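You operate a simulated robot arm through the tools that you are given. There is no shell and no other tool.

You run a simulated robot arm. Do the job below in one go: nothing can be reset, and whatever is moved stays where it is left.

## Task
Raise the boom and tilt it slowly to 30 degrees for a leaning pack.
Fine: it tilts only at the top, 1800 mm. Lift knob to 1 and angle knob to 30 first, then hold tilt till it stops. Hand it over live, gate shut, pin out, READY showing. Keep out from under the boom.

It is judged by the outcome, as a careful person would: the job done as asked, and still so three seconds after it is handed in. It fails if anything else is knocked over, pushed out of place, dropped, spilled or broken.

## Robot
A 7-joint arm with a fingered hand, fixed in place. Base frame: the origin is on the floor under the middle of its stand, x ahead of it, y to its left, z up. Units: mm, degrees, N and s.
It reaches about 1228 mm from its shoulder. Its first joint turns from -115.0 to 115.0 degrees. Payload 5 kg.
The tool frame sits at the grasp point between the pads (the TCP): z along the fingers, y along the line on which they close. The tips reach 32 mm beyond it. The gripper opens to 160 mm; its body begins 89 mm behind the TCP. The gripper is a hand of 4 fingers: y runs from the thumb to the fingers, the wrist lies at [0, 0, -267] in the tool frame, and closing takes about 1.5 s.
Orientation is told as [roll, pitch, yaw] about the base's x, y, z axes, in that order, counted from this pose: with the fingers straight down and closing along the base's y, the tool's x points along the base's -x, its y along +y and its z along -z.

## Interface
- The arm moves only by the tool arm_command. Its arguments are lists of equal length, an entry for each row: "offset": the shift along the tool's x, y, z in mm, a list of three; "delta_rot": the turn, a rotation vector about the tool's x, y, z in degrees, a list of three. In form: {"offset": [[dx, dy, dz], ...], "delta_rot": [[wx, wy, wz], ...]}. A call has 1 to 20 rows; each row shifts and turns the commanded pose from where the row before left it, along the tool's axes as they then stand. "gripper" is the opening in per cent of the stroke, from 0 (shut) to 100 (fully open), set as the call begins (left out, the last holds). A row lasts 0.2 s, in which the tool goes at most 50 mm and 8.6 degrees; a call with a longer step from one row to the next is refused whole, and so is a gripper value outside its range. Where a pose cannot be reached the arm comes as near as it can. A force on the tool above 40 N (or 10 N above the force at the start of the call, whichever is more), or a blocked arm, ends the call early, and 0.2 s more pass. The fingers move at their own pace (about 45 mm/s each) and stop on an object; they squeeze with about 29 N. The grip force told is the motor's: it shows also when the fingers shut on nothing. Time passes only in rows, and 0.2 s behind the last, so rows that do not move let the fingers close. The reply holds the time, the measured pose of the TCP, the force on the tool along the base axes, the opening and the grip force, in the units named above and with some noise, with the torque about the TCP (base axes, N m) and any sound that the robot's microphone picked up, and new pictures: "show" is both (left out), scene, wrist or none.
- Cameras (640 x 400 px; columns grow to the right, rows downward): "scene" is fixed at [220.2, -650.3, 1685.5]; the picture's right is [0.42, -0.91, 0.00], its down [-0.62, -0.29, -0.73] and it looks along [0.66, 0.31, -0.68] (base axes); focal length 345 px, centre (320, 200). "wrist" rides on the gripper at [80, -4, -114] in the tool frame; the picture's right is [0.05, 1.00, 0.00], its down [-0.82, 0.04, -0.58] and it looks along [-0.58, 0.03, 0.82] (tool axes); focal length 265 px, centre (320, 200). There is no depth. A picture from a camera that has moved, and an enlarged one, comes with that camera's place and axes in the base frame and with its lens.
- lift_body(by): slides the trunk up (or, below 0, down) by that many mm; the arm rides with it, the base frame stays. It gives what a move gives, with no picture.
- finger_targets(finger1, finger2, finger3, thumb_bend): sets how far each is bent, from 0 (flat) to 1 (curled in); at 0.3 the hand is open as for a grip, at 0.7 the pads meet at the TCP. One left out holds its place. A second passes; each finger stops where it meets its share of the squeeze, and holds until it gets a number again. A gripper value or a shape takes the hand back. It gives what a move gives, with no picture; readings hold the bend of each and the force on the fingers (four entries, about 0 where the hand has none), thumb and palm.
- preshape(shape): the hand has 4 fingers and takes this shape, open, in about a second: jaw (thumb against the fingers, like two jaws); tri (thumb and two fingers); tip (a fingertip pinch); poke (one finger out to press); point (the index stretched); flat (the hand flat); cup (the hand cupped); fist (a fist). The gripper value then closes the fingers along that shape, each until it touches; the sizes above hold for jaw. It gives what a move gives, with no picture.
- zoom(camera, box): a new picture of the part [left, top, right, bottom] of that camera's present view, enlarged. The clock stands still meanwhile.
- finish_job(): hands the job in; it is judged then, once.

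Nothing tells you positions but the pictures and the camera data. Unless the task says otherwise, let go and move clear before handing in.

The tools are called after "Request:" as name(argument=value, ...) on one line, values as JSON. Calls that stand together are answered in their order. arm_command: Moves the arm, as the interface text tells. Its arguments: {"type":"object","properties":{"offset":{"type":"array"},"delta_rot":{"type":"array"},"gripper":{"type":"number"},"show":{"type":"string","enum":["both","scene","wrist","none"]}},"required":["offset","delta_rot"]} The other tools are called the same way: lift_body (by) moves the trunk up or down; preshape (shape) gives the hand a shape; finger_targets (finger1, finger2, finger3, thumb_bend) moves the fingers one by one; zoom (camera, box) takes an enlarged picture of a part of a camera's view; finish_job () hands the job in.

At the start:

```text
time: 0.0
position: [628.9, -109.0, 1247.7]
tool_rot: [-0.1, -0.1, 0.0]
wrist_force: [-0.7, 0.0, 0.3]
wrist_torque: [-0.01, -0.01, -0.01]
grip_width: 160.1
grip_force: 0.1
shape: jaw
bend: [0.3, 0.3, 0.3, 0.3]
finger forces: [0.1, 0.1, 0.1, 0.0, 0.0, 0.0]
trunk travel left (down, up): [-700.0, 290.0]
```

scene: 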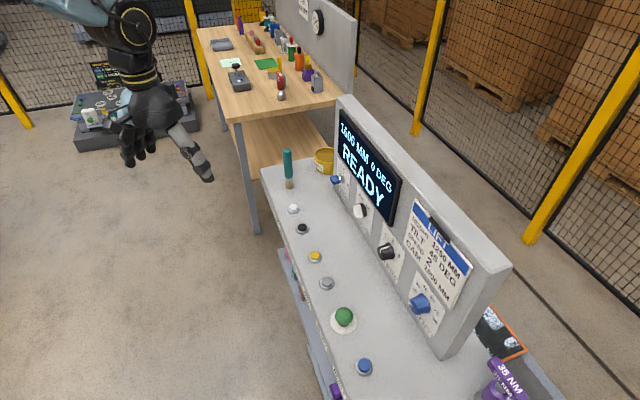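
wrist: 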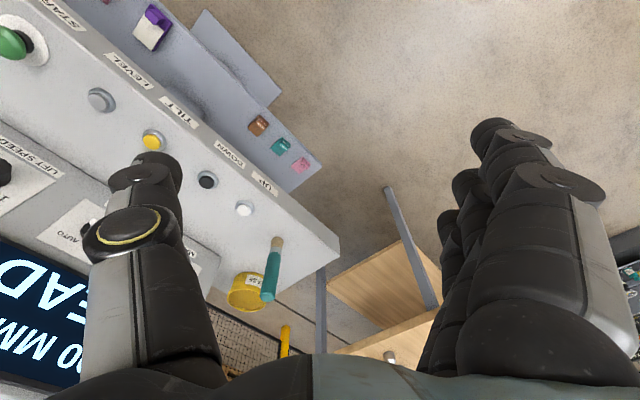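

I see a console with a row of buttons, a vertical panel with knobs and a display reading about 1600 MM, 0 DEG, READY. I'll zoom in to read the labels before I move anything.

Request:
zoom(camera="scene", box=[320, 90, 420, 240])

Request:
zoom(camera="scene", box=[370, 190, 500, 350])

Request:
zoom(camera="scene", box=[250, 140, 400, 270])

Request:
zoom(camera="scene", box=[270, 250, 560, 400])

Request:
zoom(camera="wrist", box=[0, 0, 340, 240])

```text
2.67 times, centred on (370, 165) of scene
camera zoom: at [220.2, -650.3, 1685.5], right [0.42, -0.91, 0.0], down [-0.62, -0.29, -0.73], along [0.66, 0.31, -0.68], focal length 920 px, centre (187, 293)
```

zoom: 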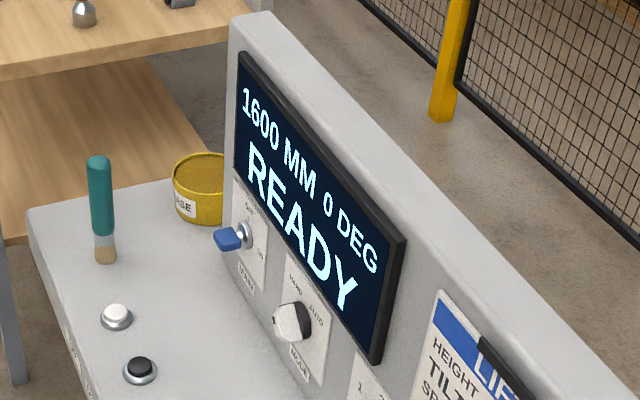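

```text
2.50 times, centred on (435, 270) of scene
camera zoom: at [220.2, -650.3, 1685.5], right [0.42, -0.91, 0.0], down [-0.62, -0.29, -0.73], along [0.66, 0.31, -0.68], focal length 862 px, centre (32, 25)
```

zoom: 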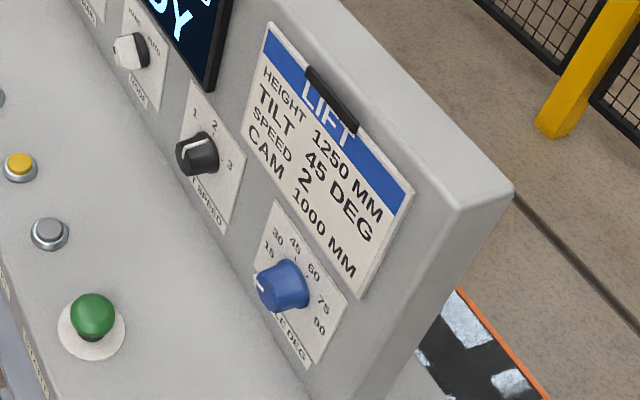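

```text
3.08 times, centred on (325, 205) of scene
camera zoom: at [220.2, -650.3, 1685.5], right [0.42, -0.91, 0.0], down [-0.62, -0.29, -0.73], along [0.66, 0.31, -0.68], focal length 1061 px, centre (305, 185)
```

zoom: 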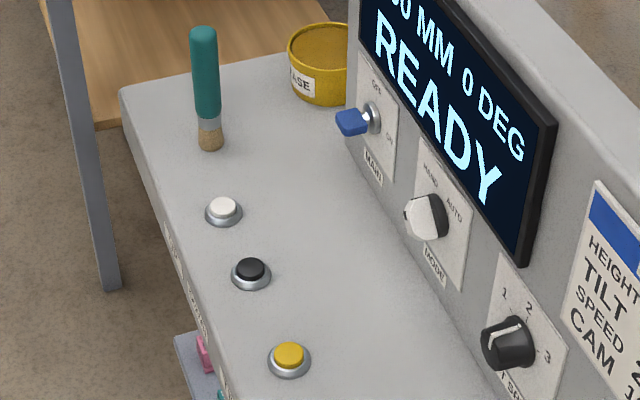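

```text
2.21 times, centred on (415, 325) of scene
camera zoom: at [220.2, -650.3, 1685.5], right [0.42, -0.91, 0.0], down [-0.62, -0.29, -0.73], along [0.66, 0.31, -0.68], focal length 761 px, centre (110, -76)
```

zoom: 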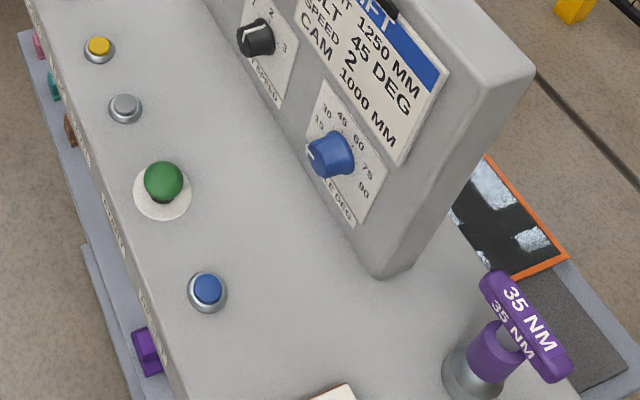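

```text
1.67 times, centred on (170, 120) of wrist
camera zoom: at [548.3, -113.0, 1361.0], right [-0.05, 1.0, 0.0], down [0.82, 0.04, 0.58], along [0.58, 0.03, -0.82], focal length 442 px, centre (570, 333)
```

zoom: 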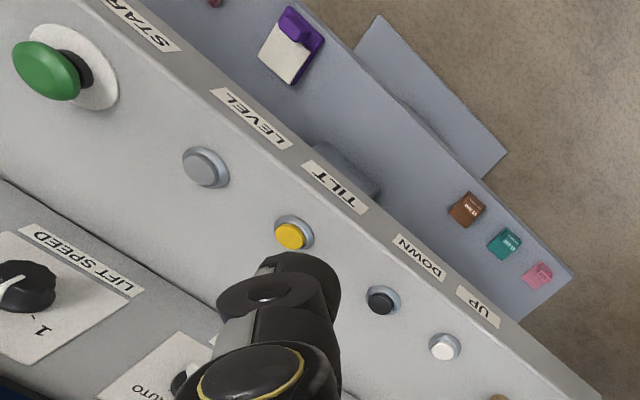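

The console sits at about 45° to the base. Along its front edge the buttons are UP (white), DOWN (black), TILT (yellow), LEVEL (grey), START (green) and a blue one. By triangulation, TILT is near (743, -389, 928). Next I turn the wrist camera to face the console, so I can read the knobs and look for the boom, gate and pin.

Request:
arm_command(offset=[[0, 0, 0], [0, 0, 0], [0, 0, 0], [0, 0, 0], [0, 0, 0], [0, 0, 0]], delta_rot=[[0, 0, 7.5], [0, 0, 7.5], [0, 0, 7.5], [0, 0, 7.5], [0, 0, 7.5], [0, 0, 7.5]])

```text
time: 1.4
position: [629.3, -108.8, 1247.7]
tool_rot: [0.0, 0.0, -45.2]
wrist_force: [-0.5, -0.3, -0.3]
wrist_torque: [-0.04, -0.02, -0.01]
grip_width: 159.9
grip_force: 0.1
shape: jaw
bend: [0.3, 0.3, 0.3, 0.3]
finger forces: [0.1, 0.1, 0.0, 0.0, 0.1, 0.1]
trunk travel left (down, up): [-700.0, 290.0]
camera wrist: at [568.8, -54.6, 1361.2], right [0.67, 0.74, 0.0], down [0.61, -0.55, 0.58], along [0.43, -0.39, -0.82], focal length 265 px, centre (320, 200)
```

scene: 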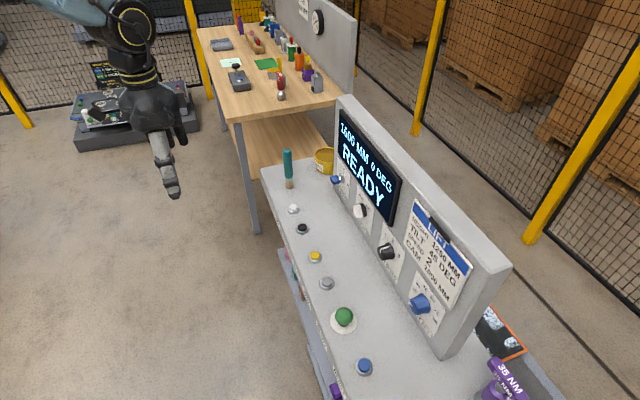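
wrist: 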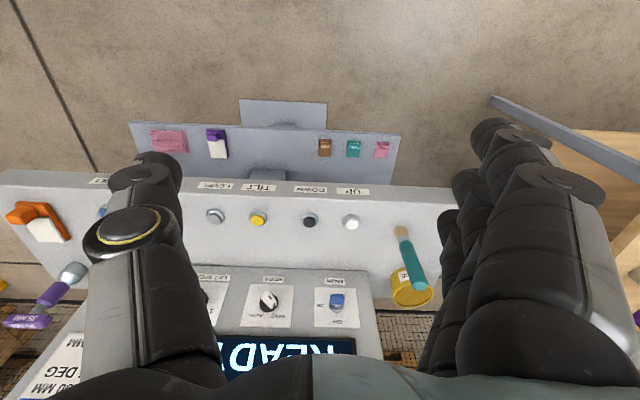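

The wrist picture is upside down, but it shows an orange item with a white label at the left end of the console, plus a shelf or strip in front of it. I'll enlarge those parts.

Request:
zoom(camera="wrist", box=[110, 90, 420, 284])

Request:
zoom(camera="wrist", box=[180, 240, 400, 378])

Request:
zoom(camera="wrist", box=[0, 170, 130, 400])

Request:
zoom(camera="scene", box=[200, 0, 360, 110])

Request:
zoom(camera="scene", box=[440, 280, 640, 400])

Request:
zoom(camera="scene", box=[60, 50, 230, 160])

```text
2.06 times, centred on (265, 187) of wrist
camera zoom: at [568.8, -54.6, 1361.2], right [0.67, 0.74, 0.0], down [0.61, -0.55, 0.58], along [0.43, -0.39, -0.82], focal length 547 px, centre (433, 227)
```

zoom: 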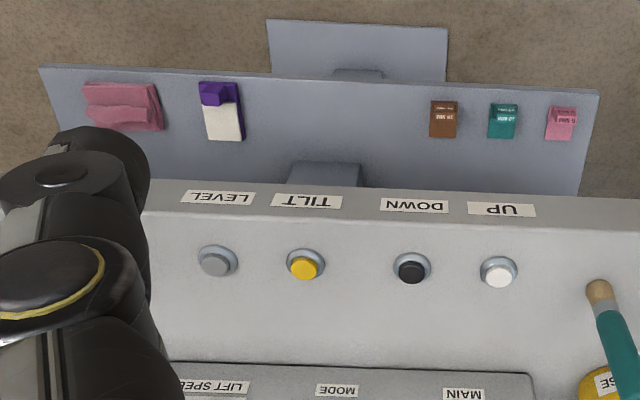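

```text
2.90 times, centred on (290, 309) of wrist
camera zoom: at [568.8, -54.6, 1361.2], right [0.67, 0.74, 0.0], down [0.61, -0.55, 0.58], along [0.43, -0.39, -0.82], focal length 769 px, centre (407, -116)
```

zoom: 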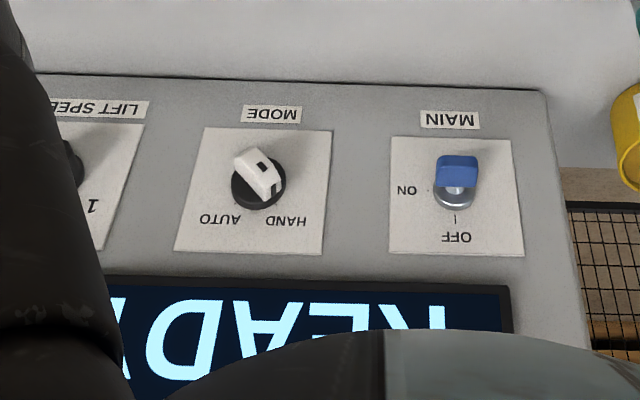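

```text
1.74 times, centred on (65, 285) of wrist
camera zoom: at [568.8, -54.6, 1361.2], right [0.67, 0.74, 0.0], down [0.61, -0.55, 0.58], along [0.43, -0.39, -0.82], focal length 462 px, centre (764, 52)
```

zoom: 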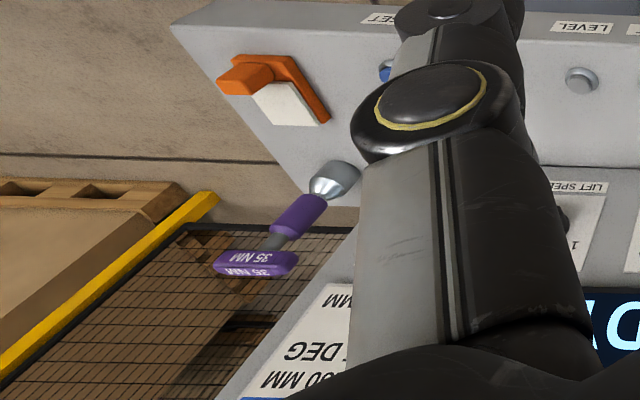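

```text
3.64 times, centred on (280, 55) of scene
camera zoom: at [220.2, -650.3, 1685.5], right [0.42, -0.91, 0.0], down [-0.62, -0.29, -0.73], along [0.66, 0.31, -0.68], focal length 1254 px, centre (466, 727)
```

zoom: 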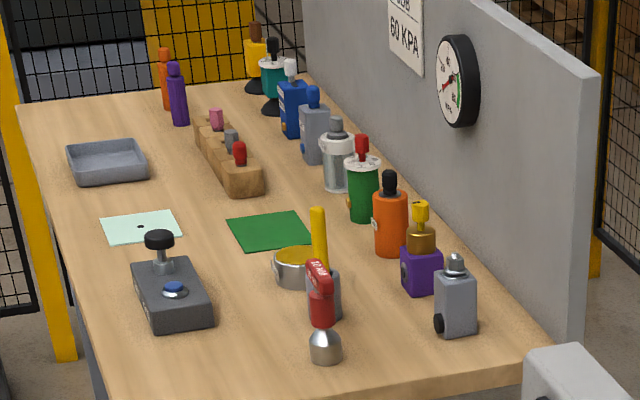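

```text
3.20 times, centred on (540, 340) of scene
camera zoom: at [220.2, -650.3, 1685.5], right [0.42, -0.91, 0.0], down [-0.62, -0.29, -0.73], along [0.66, 0.31, -0.68], focal length 1104 px, centre (-384, -248)
```

zoom: 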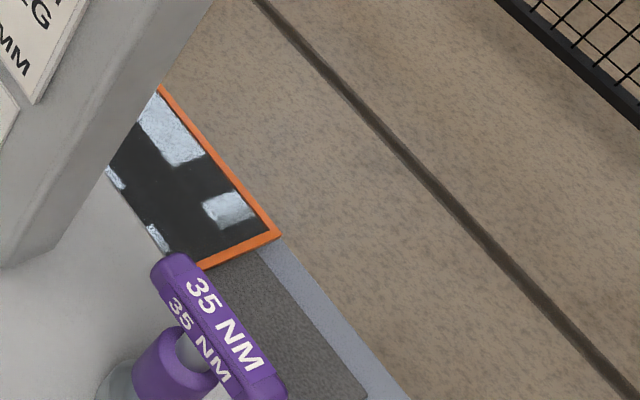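

```text
3.64 times, centred on (145, 105) of scene
camera zoom: at [220.2, -650.3, 1685.5], right [0.42, -0.91, 0.0], down [-0.62, -0.29, -0.73], along [0.66, 0.31, -0.68], focal length 1254 px, centre (956, 546)
```

zoom: 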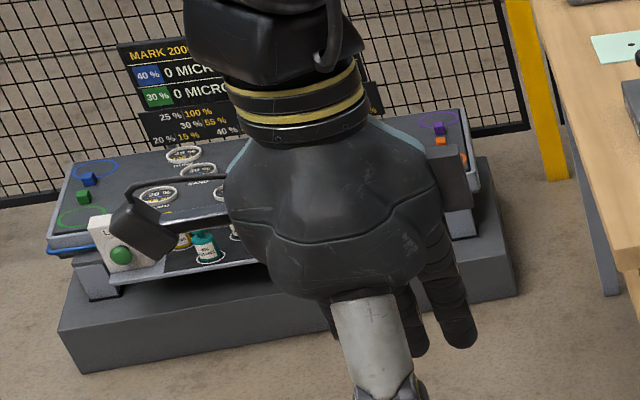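

MAIN looks to be on and MODE looks to be on HAND. I'll tilt the hand up to read the panel face-on, and look for the boom, gate and pin.

Request:
arm_command(offset=[[0, 0, -20], [0, 0, -20], [0, 0, -20], [0, 0, -20], [0, 0, -20], [0, 0, 0]], delta_rot=[[0, -7.5, 0], [0, -7.5, 0], [0, -7.5, 0], [0, -7.5, 0], [0, -7.5, 0], [0, 0, 0]])

```text
time: 2.8
position: [611.1, -90.8, 1342.2]
tool_rot: [0.0, -37.5, -45.0]
wrist_force: [-0.3, 0.8, 0.2]
wrist_torque: [0.02, -0.01, 0.0]
grip_width: 159.9
grip_force: 0.0
shape: jaw
bend: [0.3, 0.3, 0.3, 0.3]
finger forces: [0.0, 0.0, 0.0, 0.1, 0.0, 0.1]
trunk travel left (down, up): [-700.0, 290.0]
camera wrist: at [513.7, 0.2, 1383.5], right [0.68, 0.74, -0.03], down [0.24, -0.18, 0.95], along [0.7, -0.65, -0.3], focal length 265 px, centre (320, 200)
```

scene: 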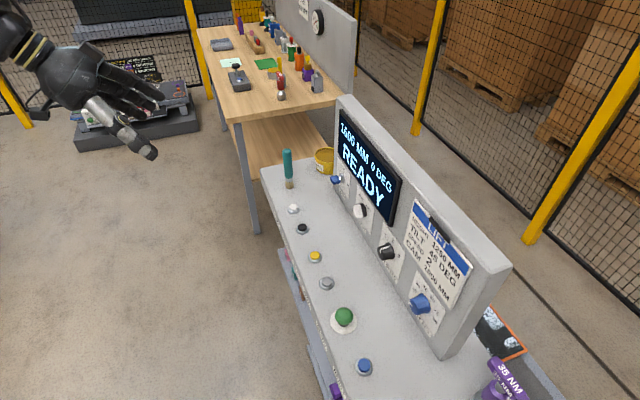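
wrist: 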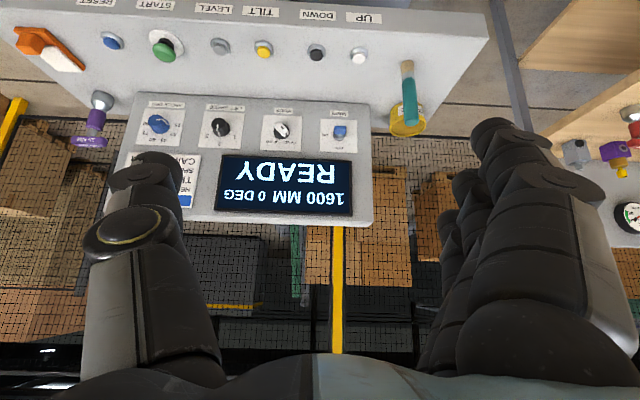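

Request:
zoom(camera="wrist", box=[110, 85, 270, 185])

Request:
zoom(camera="wrist", box=[230, 85, 390, 185])

Request:
zoom(camera="wrist", box=[0, 0, 200, 150])

```text
4.00 times, centred on (190, 135) of wrist
camera zoom: at [513.7, 0.2, 1383.5], right [0.68, 0.74, -0.03], down [0.24, -0.18, 0.95], along [0.7, -0.65, -0.3], focal length 1062 px, centre (840, 460)
```

zoom: 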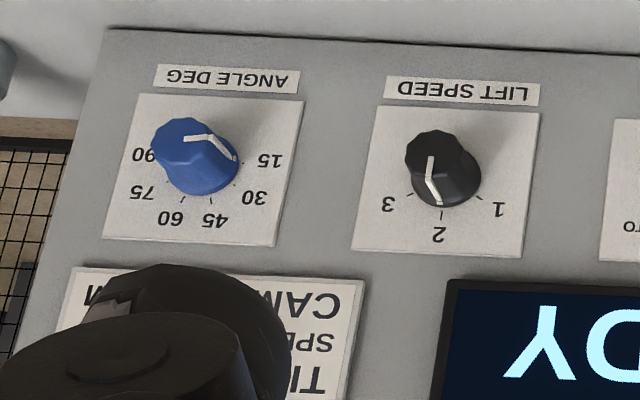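

```text
4.00 times, centred on (310, 135) of wrist
camera zoom: at [513.7, 0.2, 1383.5], right [0.68, 0.74, -0.03], down [0.24, -0.18, 0.95], along [0.7, -0.65, -0.3], focal length 1062 px, centre (360, 460)
```

zoom: 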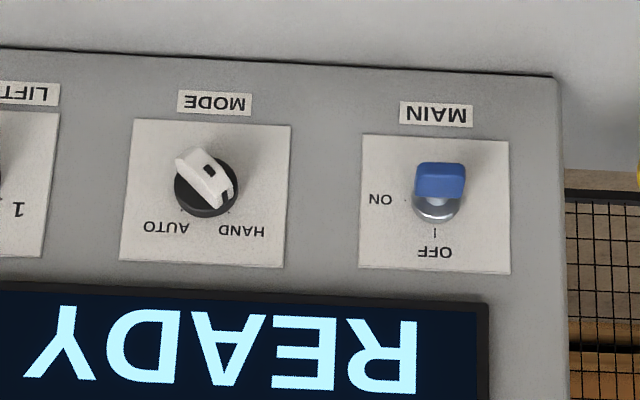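

```text
2.67 times, centred on (100, 75) of wrist
camera zoom: at [513.7, 0.2, 1383.5], right [0.68, 0.74, -0.03], down [0.24, -0.18, 0.95], along [0.7, -0.65, -0.3], focal length 708 px, centre (907, 533)
```

zoom: 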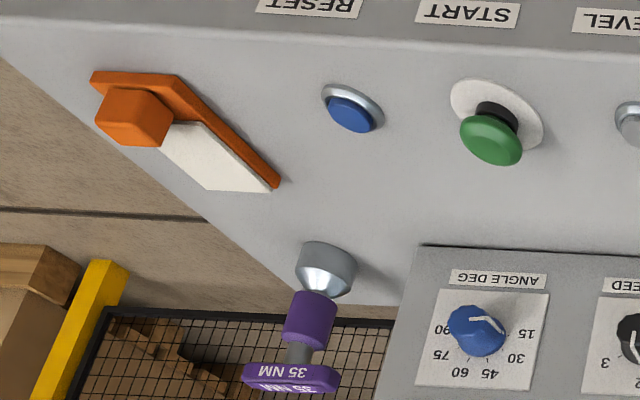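

The angle knob points at 15 and the lift-speed knob at 2. I haven't seen the boom yet, so I'll turn the camera toward -y to look for it.

Request:
arm_command(offset=[[0, 0, 0], [0, 0, 0], [0, 0, 0], [0, 0, 0], [0, 0, 0], [0, 0, 0], [0, 0, 0]], delta_rot=[[-4.87, 0, 6.35], [-4.87, 0, 6.35], [-4.87, 0, 6.35], [-4.87, 0, 6.35], [-4.87, 0, 6.35], [-4.87, 0, 6.35], [0, 0, 0]])

```text
time: 4.4
position: [609.8, -90.1, 1343.4]
tool_rot: [47.4, -23.2, -82.5]
wrist_force: [0.6, -0.7, 0.2]
wrist_torque: [-0.02, 0.03, -0.03]
grip_width: 160.2
grip_force: 0.1
shape: jaw
bend: [0.3, 0.3, 0.3, 0.3]
finger forces: [0.0, 0.0, 0.0, 0.0, 0.0, 0.0]
out of reach, approached as far as the arm can: row 5
trunk travel left (down, up): [-700.0, 290.0]
camera wrist: at [510.9, 0.1, 1377.9], right [0.62, 0.42, 0.66], down [-0.32, -0.63, 0.71], along [0.71, -0.65, -0.26], focal length 265 px, centre (320, 200)
```

scene: 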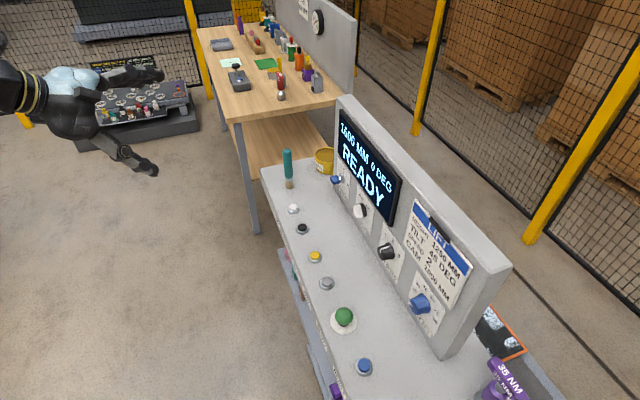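
wrist: 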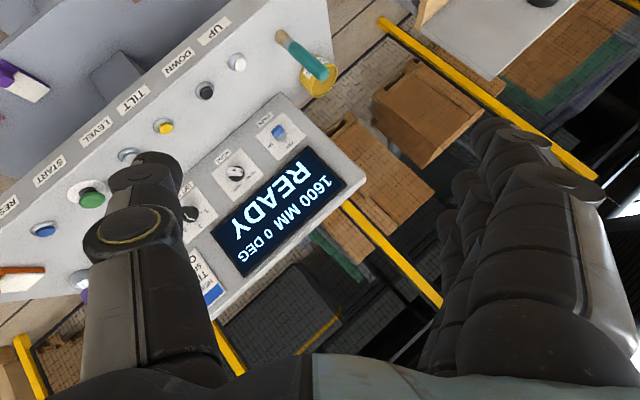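

I turned about the wrong axis. I'll undo that turn and yaw the right way.

Request:
arm_command(offset=[[0, 0, 0], [0, 0, 0], [0, 0, 0], [0, 0, 0], [0, 0, 0], [0, 0, 0], [0, 0, 0], [0, 0, 0], [0, 0, 0], [0, 0, 0], [0, 0, 0], [0, 0, 0], [0, 0, 0]], delta_rot=[[4.87, 0, -6.35], [4.87, 0, -6.35], [4.87, 0, -6.35], [4.87, 0, -6.35], [4.87, 0, -6.35], [4.87, 0, -6.35], [4.87, 0, 6.35], [4.87, 0, 6.35], [4.87, 0, 6.35], [4.87, 0, 6.35], [4.87, 0, 6.35], [4.87, 0, 6.35], [0, 0, 0]])

```text
time: 7.2
position: [612.4, -93.3, 1345.1]
tool_rot: [1.0, -38.3, -94.3]
wrist_force: [0.4, 0.7, 0.5]
wrist_torque: [0.03, 0.0, 0.0]
grip_width: 160.0
grip_force: 0.0
shape: jaw
bend: [0.3, 0.3, 0.3, 0.3]
finger forces: [0.0, 0.0, 0.0, 0.0, 0.0, 0.0]
out of reach, approached as far as the arm can: row 3
trunk travel left (down, up): [-700.0, 290.0]
camera wrist: at [615.7, 40.4, 1383.8], right [1.0, -0.02, -0.02], down [0.01, -0.28, 0.96], along [-0.03, -0.96, -0.28], focal length 265 px, centre (320, 200)
```

scene: 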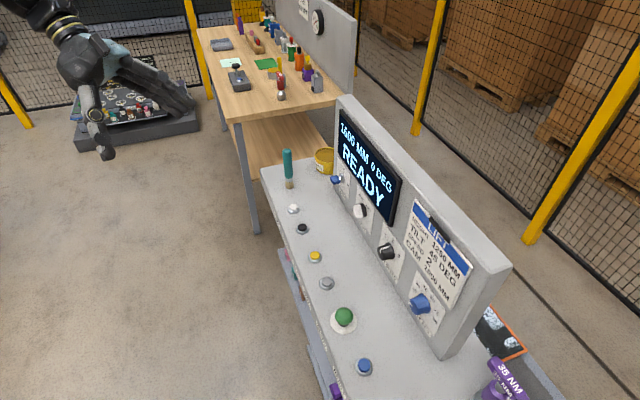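
wrist: 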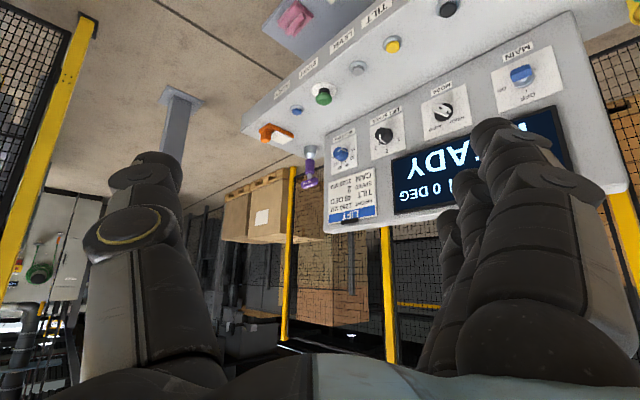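

The camera now faces -y. A grey column or mast and yellow fence posts show partly behind the thumb. I'll zoom in and then turn further.

Request:
zoom(camera="wrist", box=[0, 0, 320, 200])

Request:
arm_command(offset=[[0, 0, 0], [0, 0, 0], [0, 0, 0], [0, 0, 0], [0, 0, 0]], delta_rot=[[4.87, 0, 6.35], [4.87, 0, 6.35], [4.87, 0, 6.35], [4.87, 0, 6.35], [0, 0, 0]], show="wrist")

```text
2.00 times, centred on (160, 100) of wrist
camera zoom: at [615.7, 40.4, 1383.8], right [1.0, -0.02, -0.02], down [0.01, -0.28, 0.96], along [-0.03, -0.96, -0.28], focal length 531 px, centre (640, 400)
```

zoom: 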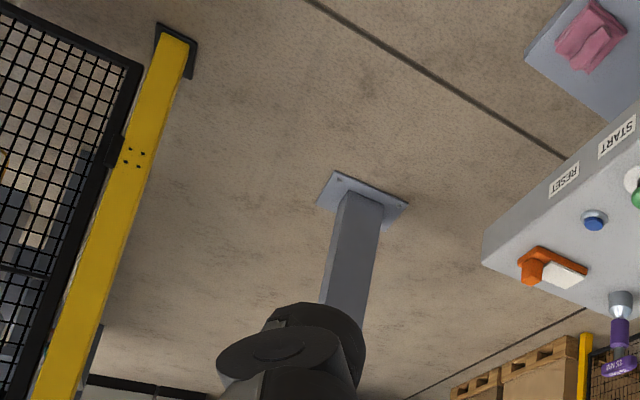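

```text
time: 8.4
position: [612.1, -92.7, 1343.8]
tool_rot: [1.5, -37.8, -126.5]
wrist_force: [-0.8, -0.5, -0.4]
wrist_torque: [0.02, -0.03, -0.01]
grip_width: 159.9
grip_force: 0.0
shape: jaw
bend: [0.3, 0.3, 0.3, 0.3]
finger forces: [0.1, 0.0, 0.0, 0.1, 0.0, 0.1]
trunk travel left (down, up): [-700.0, 290.0]
camera wrist: at [685.7, 18.2, 1384.9], right [0.84, -0.55, -0.01], down [-0.15, -0.25, 0.96], along [-0.53, -0.8, -0.29], focal length 265 px, centre (320, 200)
```

wrist: 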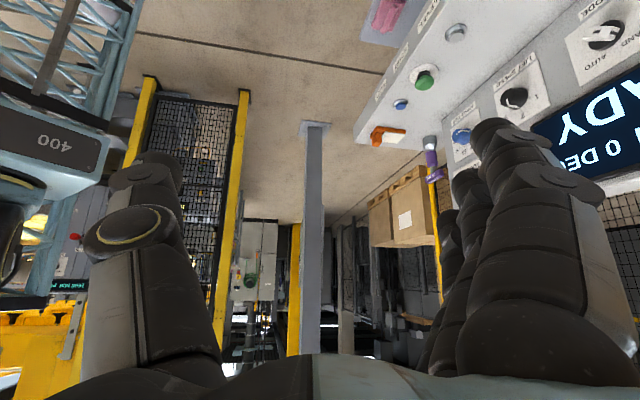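

A pale blue truss with a plate marked "400" has come into view on the left. I'll zoom in and turn further to see it.

Request:
zoom(camera="wrist", box=[0, 0, 260, 165])

Request:
arm_command(offset=[[0, 0, 0], [0, 0, 0], [0, 0, 0], [0, 0, 0], [0, 0, 0]], delta_rot=[[4.87, 0, 6.35], [4.87, 0, 6.35], [4.87, 0, 6.35], [4.87, 0, 6.35], [0, 0, 0]], show="wrist")

```text
2.42 times, centred on (130, 82) of wrist
camera zoom: at [685.7, 18.2, 1384.9], right [0.84, -0.55, -0.01], down [-0.15, -0.25, 0.96], along [-0.53, -0.8, -0.29], focal length 643 px, centre (781, 485)
```

zoom: 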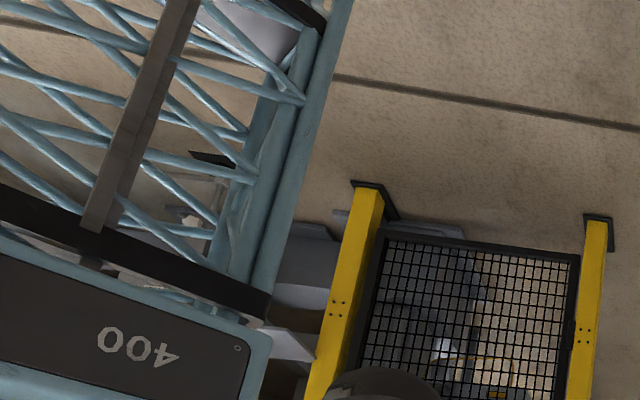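

```text
time: 9.6
position: [612.7, -92.9, 1343.7]
tool_rot: [1.3, -37.1, -158.5]
wrist_force: [0.0, 0.4, -0.3]
wrist_torque: [-0.01, -0.01, -0.01]
grip_width: 160.0
grip_force: 0.2
shape: jaw
bend: [0.3, 0.3, 0.3, 0.3]
finger forces: [0.0, 0.0, 0.0, 0.1, 0.0, 0.0]
trunk travel left (down, up): [-700.0, 290.0]
camera wrist: at [733.0, -37.9, 1386.0], right [0.42, -0.91, -0.01], down [-0.27, -0.14, 0.95], along [-0.87, -0.39, -0.3], focal length 265 px, centre (320, 200)
```

wrist: 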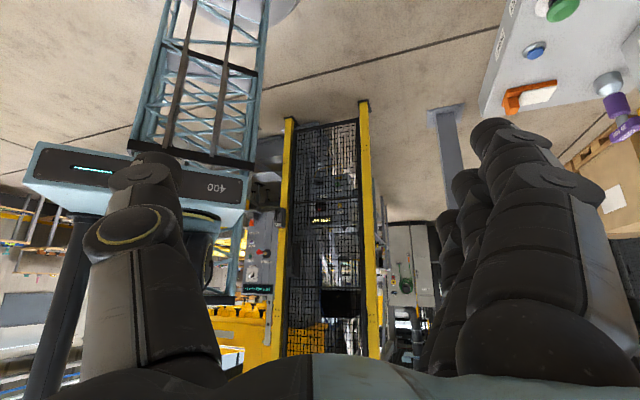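

That truss is the robot's own column, not the boom. I'll turn back and look the other way, to +x and +y.

Request:
arm_command(offset=[[0, 0, 0], [0, 0, 0], [0, 0, 0], [0, 0, 0], [0, 0, 0], [0, 0, 0], [0, 0, 0], [0, 0, 0], [0, 0, 0], [0, 0, 0], [0, 0, 0], [0, 0, 0], [0, 0, 0], [0, 0, 0], [0, 0, 0], [0, 0, 0], [0, 0, 0], [0, 0, 0], [0, 0, 0], [0, 0, 0]], delta_rot=[[-4.87, 0, -6.35], [-4.87, 0, -6.35], [-4.87, 0, -6.35], [-4.87, 0, -6.35], [-4.87, 0, -6.35], [-4.87, 0, -6.35], [-4.87, 0, -6.35], [-4.87, 0, -6.35], [-4.87, 0, -6.35], [-4.87, 0, -6.35], [-4.87, 0, -6.35], [-4.87, 0, -6.35], [-4.87, 0, -6.35], [-4.87, 0, -6.35], [-4.87, 0, -6.35], [-4.87, 0, -6.35], [-4.87, 0, -6.35], [-4.87, 0, -6.35], [-4.87, 0, -6.35], [-4.87, 0, -6.35]], show="wrist")

```text
time: 13.8
position: [611.5, -94.3, 1342.3]
tool_rot: [1.6, -37.1, -8.9]
wrist_force: [0.3, 0.3, -0.2]
wrist_torque: [-0.19, 0.05, 0.14]
grip_width: 160.0
grip_force: 0.1
shape: jaw
bend: [0.3, 0.3, 0.3, 0.3]
finger forces: [0.0, 0.0, 0.1, 0.0, 0.0, 0.1]
out of reach, approached as far as the arm can: row 19, 20
trunk travel left (down, up): [-700.0, 290.0]
camera wrist: at [477.7, -81.4, 1383.7], right [0.1, 1.0, -0.01], down [0.3, -0.02, 0.95], along [0.95, -0.1, -0.3], focal length 265 px, centre (320, 200)
```

wrist: 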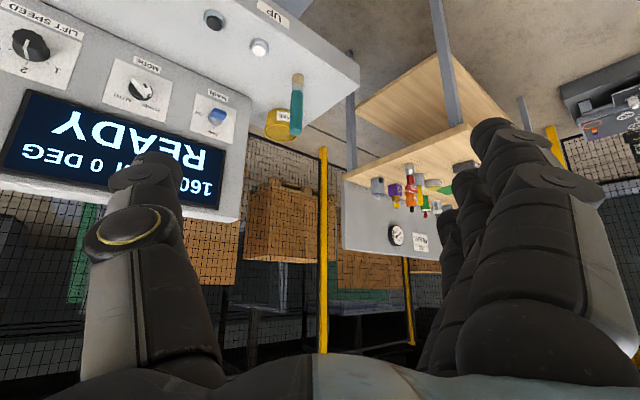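

I see no boom in that direction either. I'll shift the hand left and keep yawing to see the +y side of the cell.

Request:
arm_command(offset=[[0, 40, 0], [0, 40, 0], [0, 40, 0], [0, 40, 0], [0, 40, 0], [0, 40, 0], [0, 40, 0], [0, 40, 0], [0, 40, 0], [0, 40, 0]], delta_rot=[[0, 0, 0], [0, 0, 0], [-3.65, 0, -4.76], [-3.65, 0, -4.76], [-3.65, 0, -4.76], [-3.65, 0, -4.76], [-3.65, 0, -4.76], [-3.65, 0, -4.76], [-3.65, 0, -4.76], [-3.65, 0, -4.76]])

```text
time: 16.0
position: [531.8, 286.2, 1337.6]
tool_rot: [-0.4, -36.8, 43.3]
wrist_force: [0.5, 0.6, -0.3]
wrist_torque: [-0.03, -0.01, 0.0]
grip_width: 160.1
grip_force: 0.1
shape: jaw
bend: [0.3, 0.3, 0.3, 0.3]
finger forces: [0.0, 0.0, 0.0, 0.0, 0.0, 0.0]
trunk travel left (down, up): [-700.0, 290.0]
camera wrist: at [437.9, 192.6, 1380.7], right [-0.71, 0.7, -0.04], down [0.19, 0.24, 0.95], along [0.68, 0.67, -0.31], focal length 265 px, centre (320, 200)
```

scene: 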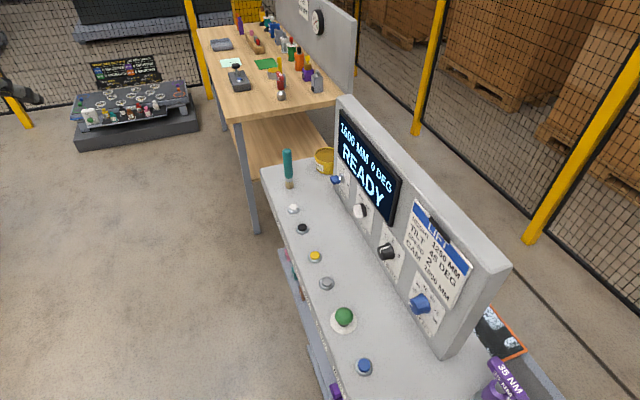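
wrist: 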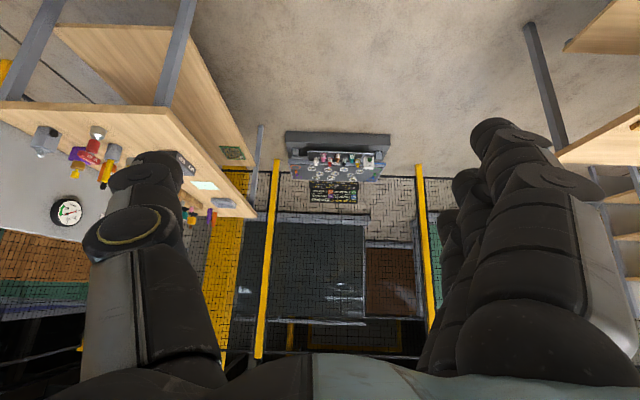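

Request:
arm_command(offset=[[0, 20, 0], [0, 20, 0], [0, 20, 0], [0, 20, 0], [0, 20, 0], [0, 20, 0], [0, 20, 0], [0, 20, 0], [0, 0, 0]], delta_rot=[[-4.56, 0, -5.95], [-4.56, 0, -5.95], [-4.56, 0, -5.95], [-4.56, 0, -5.95], [-4.56, 0, -5.95], [-4.56, 0, -5.95], [-4.56, 0, -5.95], [-4.56, 0, -5.95], [0, 0, 0]], show="wrist")

```text
time: 18.2
position: [506.3, 171.3, 1356.6]
tool_rot: [-1.1, -36.5, 72.1]
wrist_force: [-0.3, 0.4, 0.2]
wrist_torque: [-0.03, -0.02, -0.05]
grip_width: 160.1
grip_force: 0.1
shape: jaw
bend: [0.3, 0.3, 0.3, 0.3]
finger forces: [0.0, 0.0, 0.1, 0.1, 0.1, 0.1]
out of reach, approached as far as the arm can: row 3, 4, 7, 8
trunk travel left (down, up): [-700.0, 290.0]
stopped in row 9: the arm was blocked; the commanded pose is now the measured one
camera wrist: at [467.7, 45.0, 1400.9], right [-0.96, 0.28, -0.05], down [0.05, 0.31, 0.95], along [0.28, 0.91, -0.31], focal length 265 px, centre (320, 200)
```

wrist: 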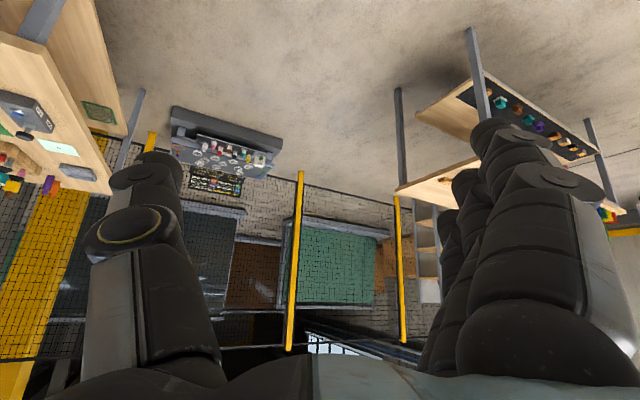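

There's no boom on that side, only benches and a fence. I'll go back to face the console, then raise the trunk for a higher look over and behind it.

Request:
arm_command(offset=[[0, 0, 0], [0, 0, 0], [0, 0, 0], [0, 0, 0], [0, 0, 0], [0, 0, 0], [0, 0, 0], [0, 0, 0], [0, 0, 0], [0, 0, 0], [0, 0, 0], [0, 0, 0], [0, 0, 0], [0, 0, 0], [0, 0, 0], [0, 0, 0], [0, 0, 0]], delta_rot=[[4.56, 0, 5.95], [4.56, 0, 5.95], [4.56, 0, 5.95], [4.56, 0, 5.95], [4.56, 0, 5.95], [4.56, 0, 5.95], [4.56, 0, 5.95], [4.56, 0, 5.95], [4.56, 0, 5.95], [4.56, 0, 5.95], [4.56, 0, 5.95], [4.56, 0, 5.95], [4.56, 0, 5.95], [4.56, 0, 5.95], [4.56, 0, 5.95], [4.56, 0, 5.95], [0, 0, 0]], show="wrist")

Request:
lift_body(by=280)

```text
time: 21.8
position: [506.6, 171.3, 1357.7]
tool_rot: [-0.4, -38.9, -48.3]
wrist_force: [0.4, 0.0, 0.0]
wrist_torque: [0.0, -0.04, 0.02]
grip_width: 159.9
grip_force: 0.0
shape: jaw
bend: [0.3, 0.3, 0.3, 0.3]
finger forces: [0.1, 0.1, 0.0, 0.1, 0.1, 0.0]
trunk travel left (down, up): [-700.0, 290.0]
camera wrist: at [414.7, 268.5, 1396.1], right [0.72, 0.69, -0.04], down [0.22, -0.17, 0.96], along [0.66, -0.7, -0.28], focal length 265 px, centre (320, 200)
```

wrist: 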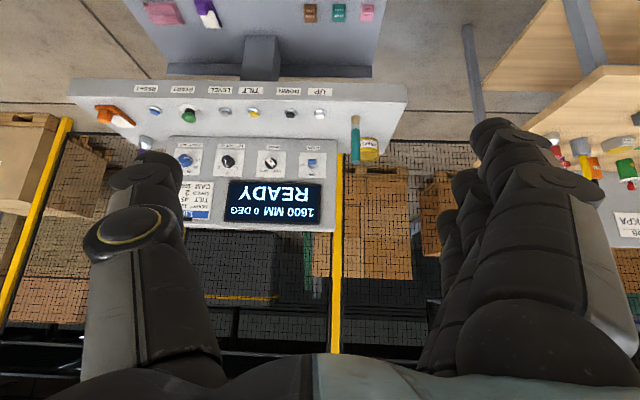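

```text
time: 24.6
position: [508.1, 171.5, 1637.6]
tool_rot: [-0.5, -38.8, -48.1]
wrist_force: [0.3, 0.0, -0.6]
wrist_torque: [0.0, -0.02, -0.03]
grip_width: 160.2
grip_force: 0.1
shape: jaw
bend: [0.3, 0.3, 0.3, 0.3]
finger forces: [0.0, 0.0, 0.0, 0.0, 0.0, 0.0]
trunk travel left (down, up): [-980.0, 10.0]
```

Request:
arm_command(offset=[[0, 0, 0]], delta_rot=[[0, 0, 0]], show="wrist")

Request:
zoom(camera="wrist", box=[0, 0, 420, 262])

```text
time: 25.0
position: [507.5, 171.6, 1637.6]
tool_rot: [-0.6, -38.7, -48.1]
wrist_force: [-0.5, 0.2, 0.1]
wrist_torque: [0.0, 0.02, 0.01]
grip_width: 160.3
grip_force: 0.1
shape: jaw
bend: [0.3, 0.3, 0.3, 0.3]
finger forces: [0.0, 0.1, 0.1, 0.1, 0.0, 0.0]
trunk travel left (down, up): [-980.0, 10.0]
camera wrist: at [414.9, 268.7, 1675.8], right [0.72, 0.69, -0.04], down [0.22, -0.17, 0.96], along [0.66, -0.7, -0.28], focal length 265 px, centre (320, 200)
```

wrist: 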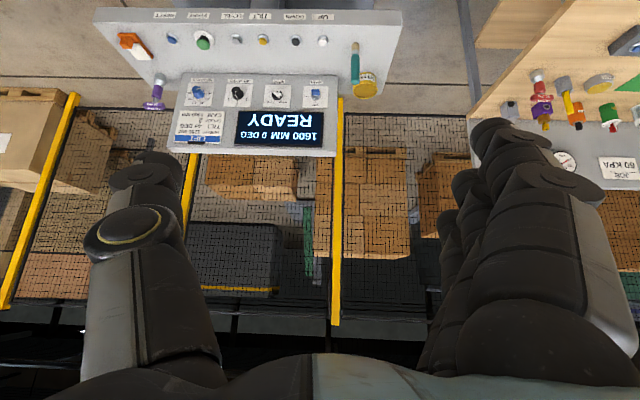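

```text
1.52 times, centred on (210, 131) of wrist
camera zoom: at [414.9, 268.7, 1675.8], right [0.72, 0.69, -0.04], down [0.22, -0.17, 0.96], along [0.66, -0.7, -0.28], focal length 404 px, centre (488, 305)
```

zoom: 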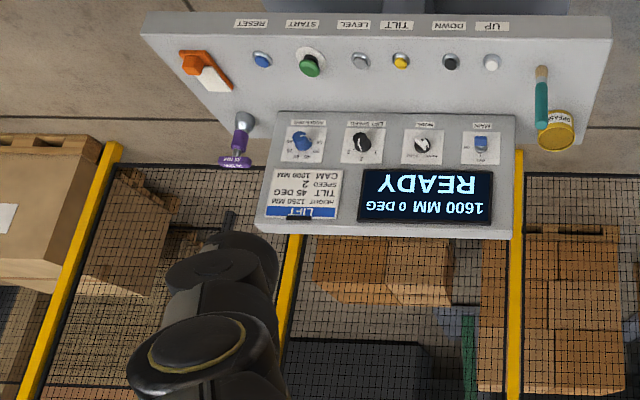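

Request:
arm_command(offset=[[0, 0, 0], [0, 0, 0], [0, 0, 0], [0, 0, 0], [0, 0, 0], [0, 0, 0]], delta_rot=[[4.9, 0, 6.1], [4.9, 0, 6.1], [4.9, 0, 6.1], [4.9, 0, 6.1], [4.9, 0, 6.1], [0, 0, 0]], show="wrist")

Request:
zoom(camera="wrist", box=[170, 130, 490, 330])

```text
time: 26.4
position: [505.4, 171.9, 1637.6]
tool_rot: [-0.5, -39.0, -87.5]
wrist_force: [-0.6, -0.1, 0.0]
wrist_torque: [0.03, 0.01, 0.05]
grip_width: 160.1
grip_force: 0.1
shape: jaw
bend: [0.3, 0.3, 0.3, 0.3]
finger forces: [0.0, 0.1, 0.1, 0.0, 0.1, 0.0]
trunk travel left (down, up): [-980.0, 10.0]
camera wrist: at [496.3, 304.8, 1675.8], right [1.0, 0.08, -0.04], down [0.06, -0.27, 0.96], along [0.07, -0.96, -0.27], focal length 265 px, centre (320, 200)
```

wrist: 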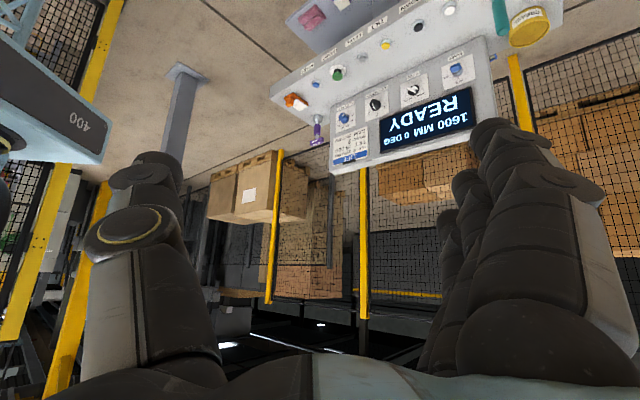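

```text
2.00 times, centred on (330, 230) of wrist
camera zoom: at [496.3, 304.8, 1675.8], right [1.0, 0.08, -0.04], down [0.06, -0.27, 0.96], along [0.07, -0.96, -0.27], focal length 531 px, centre (300, 140)
```

zoom: 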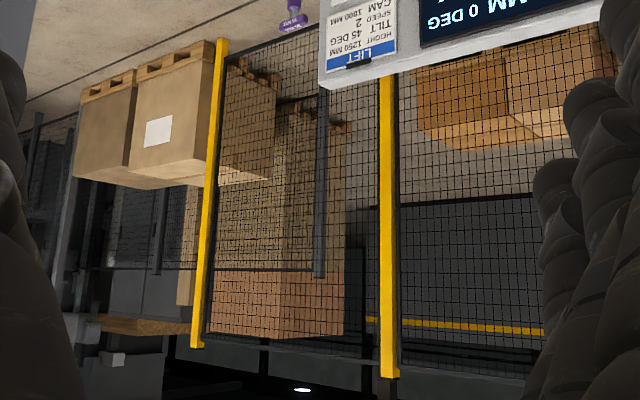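

Request:
arm_command(offset=[[0, 0, 0], [0, 0, 0], [0, 0, 0], [0, 0, 0], [0, 0, 0], [0, 0, 0]], delta_rot=[[4.9, 0, 6.1], [4.9, 0, 6.1], [4.9, 0, 6.1], [4.9, 0, 6.1], [0, -6, 0], [0, -6, 0]], show="wrist")

Request:
zoom(camera="wrist", box=[170, 80, 490, 280])

```text
time: 27.8
position: [507.4, 173.0, 1637.2]
tool_rot: [-0.3, -51.2, -118.7]
wrist_force: [-0.3, -0.6, 0.0]
wrist_torque: [-0.05, 0.05, -0.02]
grip_width: 159.9
grip_force: 0.1
shape: jaw
bend: [0.3, 0.3, 0.3, 0.3]
finger forces: [0.0, 0.0, 0.0, 0.0, 0.0, 0.0]
trunk travel left (down, up): [-980.0, 10.0]
camera wrist: at [570.8, 295.5, 1645.4], right [0.89, -0.45, -0.04], down [0.01, -0.07, 1.0], along [-0.46, -0.89, -0.06], focal length 265 px, centre (320, 200)
```

wrist: 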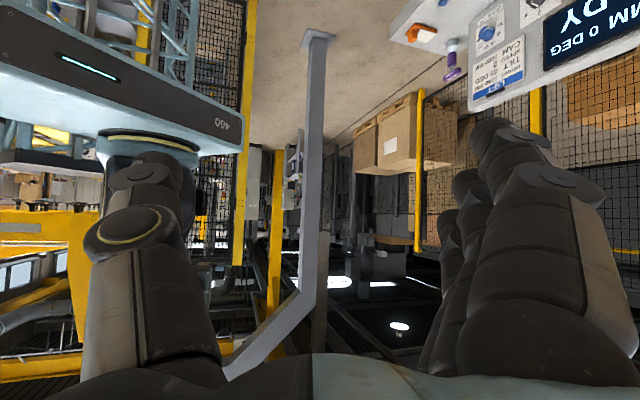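

```text
2.00 times, centred on (330, 180) of wrist
camera zoom: at [570.8, 295.5, 1645.4], right [0.89, -0.45, -0.04], down [0.01, -0.07, 1.0], along [-0.46, -0.89, -0.06], focal length 531 px, centre (300, 240)
```

zoom: 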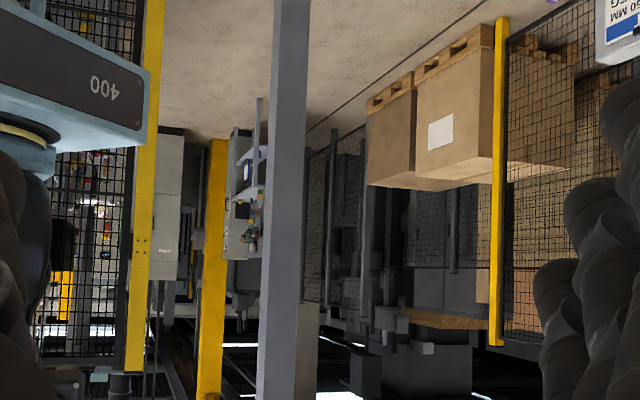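

I see no boom within the arm's reach. The post here is just the scene camera's mast. The display shows READY, so the interlocks (gate and pin) look fine as they are. I put the angle knob's tip near (646, -669, 1023) and the lift-speed knob's near (751, -566, 1025). I'll lower the trunk again and bring the hand horizontal, facing the panel.

Request:
lift_body(by=-280)

Request:
arm_command(offset=[[0, 0, 0], [0, 0, 0], [0, 0, 0], [0, 0, 0], [0, 0, 0], [0, 0, 0], [0, 0, 0], [0, 0, 0], [0, 0, 0], [0, 0, 0], [0, 0, 0], [0, 0, 0], [0, 0, 0], [0, 0, 0], [0, 0, 0], [0, 0, 0]], delta_rot=[[-5.75, 0, -4.66], [-5.75, 0, -4.66], [-5.75, 0, -4.66], [-5.75, 0, -4.66], [-5.75, 0, -4.66], [-5.75, 0, -4.66], [-5.75, 0, -4.66], [-5.75, 0, -4.66], [-5.75, 0, -4.66], [-5.75, 0, -4.66], [0, -7.8, 0], [0, -7.8, 0], [0, -7.8, 0], [0, -7.8, 0], [0, -7.8, 0], [0, 0, 0]], show="both")

```text
time: 30.7
position: [507.1, 171.1, 1357.1]
tool_rot: [-0.3, -51.0, -118.7]
wrist_force: [0.4, 0.2, -0.1]
wrist_torque: [0.01, -0.01, -0.02]
grip_width: 160.0
grip_force: 0.0
shape: jaw
bend: [0.3, 0.3, 0.3, 0.3]
finger forces: [0.0, 0.0, 0.0, 0.0, 0.1, 0.0]
trunk travel left (down, up): [-700.0, 290.0]
```

```text
time: 34.1
position: [506.1, 171.1, 1357.1]
tool_rot: [-60.3, -89.8, 15.4]
wrist_force: [-0.2, -0.1, -0.2]
wrist_torque: [-0.01, -0.01, 0.01]
grip_width: 159.7
grip_force: 0.0
shape: jaw
bend: [0.3, 0.3, 0.3, 0.3]
finger forces: [0.0, 0.0, 0.0, 0.1, 0.0, 0.0]
trunk travel left (down, up): [-700.0, 290.0]
camera wrist: at [422.5, 247.6, 1277.1], right [0.7, 0.71, -0.05], down [-0.38, 0.44, 0.82], along [0.6, -0.55, 0.58], focal length 265 px, centre (320, 200)
```

scene: 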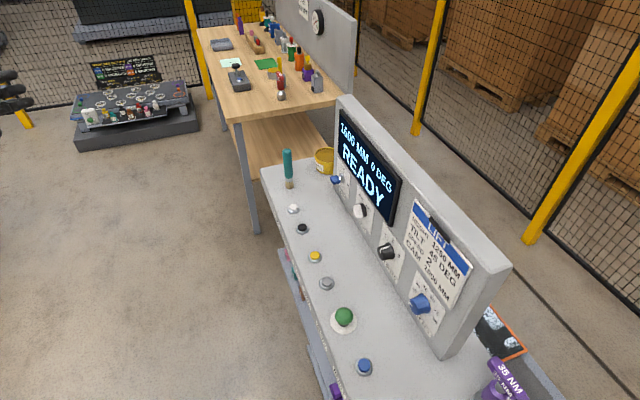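
wrist: 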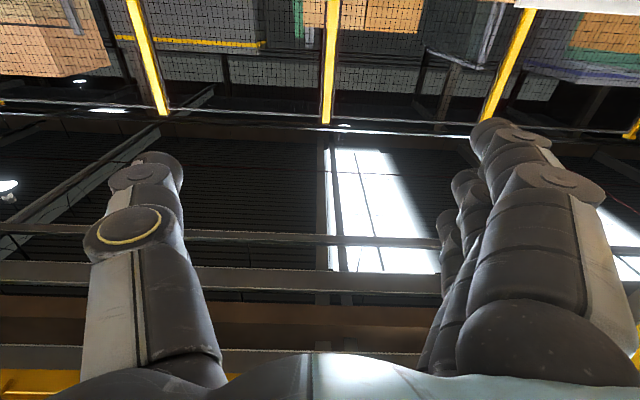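

The hand is horizontal and facing the panel, but the camera is underneath it. I'll roll the hand 180° about its axis so the camera is on top, clear of the console.

Request:
arm_command(offset=[[0, 0, 0], [0, 0, 0], [0, 0, 0], [0, 0, 0], [0, 0, 0], [0, 0, 0], [0, 0, 0], [0, 0, 0], [0, 0, 0], [0, 0, 0], [0, 0, 0], [0, 0, 0]], delta_rot=[[0, 0, 7.5], [0, 0, 7.5], [0, 0, 7.5], [0, 0, 7.5], [0, 0, 7.5], [0, 0, 7.5], [0, 0, 7.5], [0, 0, 7.5], [0, 0, 7.5], [0, 0, 7.5], [0, 0, 7.5], [0, 0, 7.5]], show="none")

Request:
arm_command(offset=[[0, 0, 0], [0, 0, 0], [0, 0, 0], [0, 0, 0], [0, 0, 0], [0, 0, 0], [0, 0, 0], [0, 0, 0], [0, 0, 0], [0, 0, 0], [0, 0, 0], [0, 0, 0]], delta_rot=[[0, 0, 7.5], [0, 0, 7.5], [0, 0, 7.5], [0, 0, 7.5], [0, 0, 7.5], [0, 0, 7.5], [0, 0, 7.5], [0, 0, 7.5], [0, 0, 7.5], [0, 0, 7.5], [0, 0, 7.5], [0, 0, 7.5]], show="both")

```text
time: 36.7
position: [507.3, 170.9, 1357.5]
tool_rot: [89.8, -0.1, -134.9]
wrist_force: [-0.3, 0.6, 0.3]
wrist_torque: [0.01, 0.01, -0.02]
grip_width: 159.8
grip_force: 0.0
shape: jaw
bend: [0.3, 0.3, 0.3, 0.3]
finger forces: [0.0, 0.0, 0.1, 0.1, 0.0, 0.0]
trunk travel left (down, up): [-700.0, 290.0]
```

```text
time: 38.6
position: [556.4, 94.1, 1337.6]
tool_rot: [81.0, 52.7, -151.1]
wrist_force: [0.3, 0.6, 0.1]
wrist_torque: [0.0, -0.03, 0.08]
grip_width: 160.0
grip_force: 0.2
shape: jaw
bend: [0.3, 0.3, 0.3, 0.3]
finger forces: [0.0, 0.0, 0.0, 0.1, 0.0, 0.0]
out of reach, approached as far as the arm can: row 2, 3, 4, 6, 7, 8, 9
trunk travel left (down, up): [-700.0, 290.0]
stopped in row 9: the arm was blocked; the commanded pose is now the measured one
camera wrist: at [534.8, 211.0, 1409.3], right [-0.59, -0.5, 0.64], down [-0.8, 0.2, -0.57], along [0.15, -0.84, -0.52], focal length 265 px, centre (320, 200)
```

scene: 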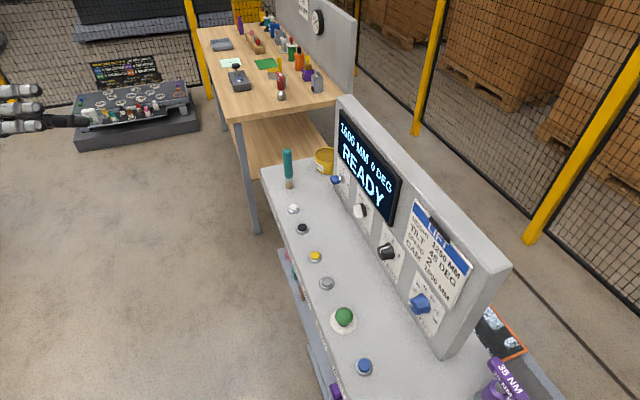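
wrist: 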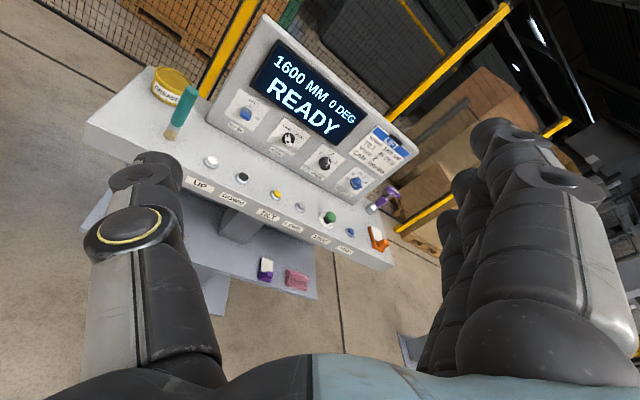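

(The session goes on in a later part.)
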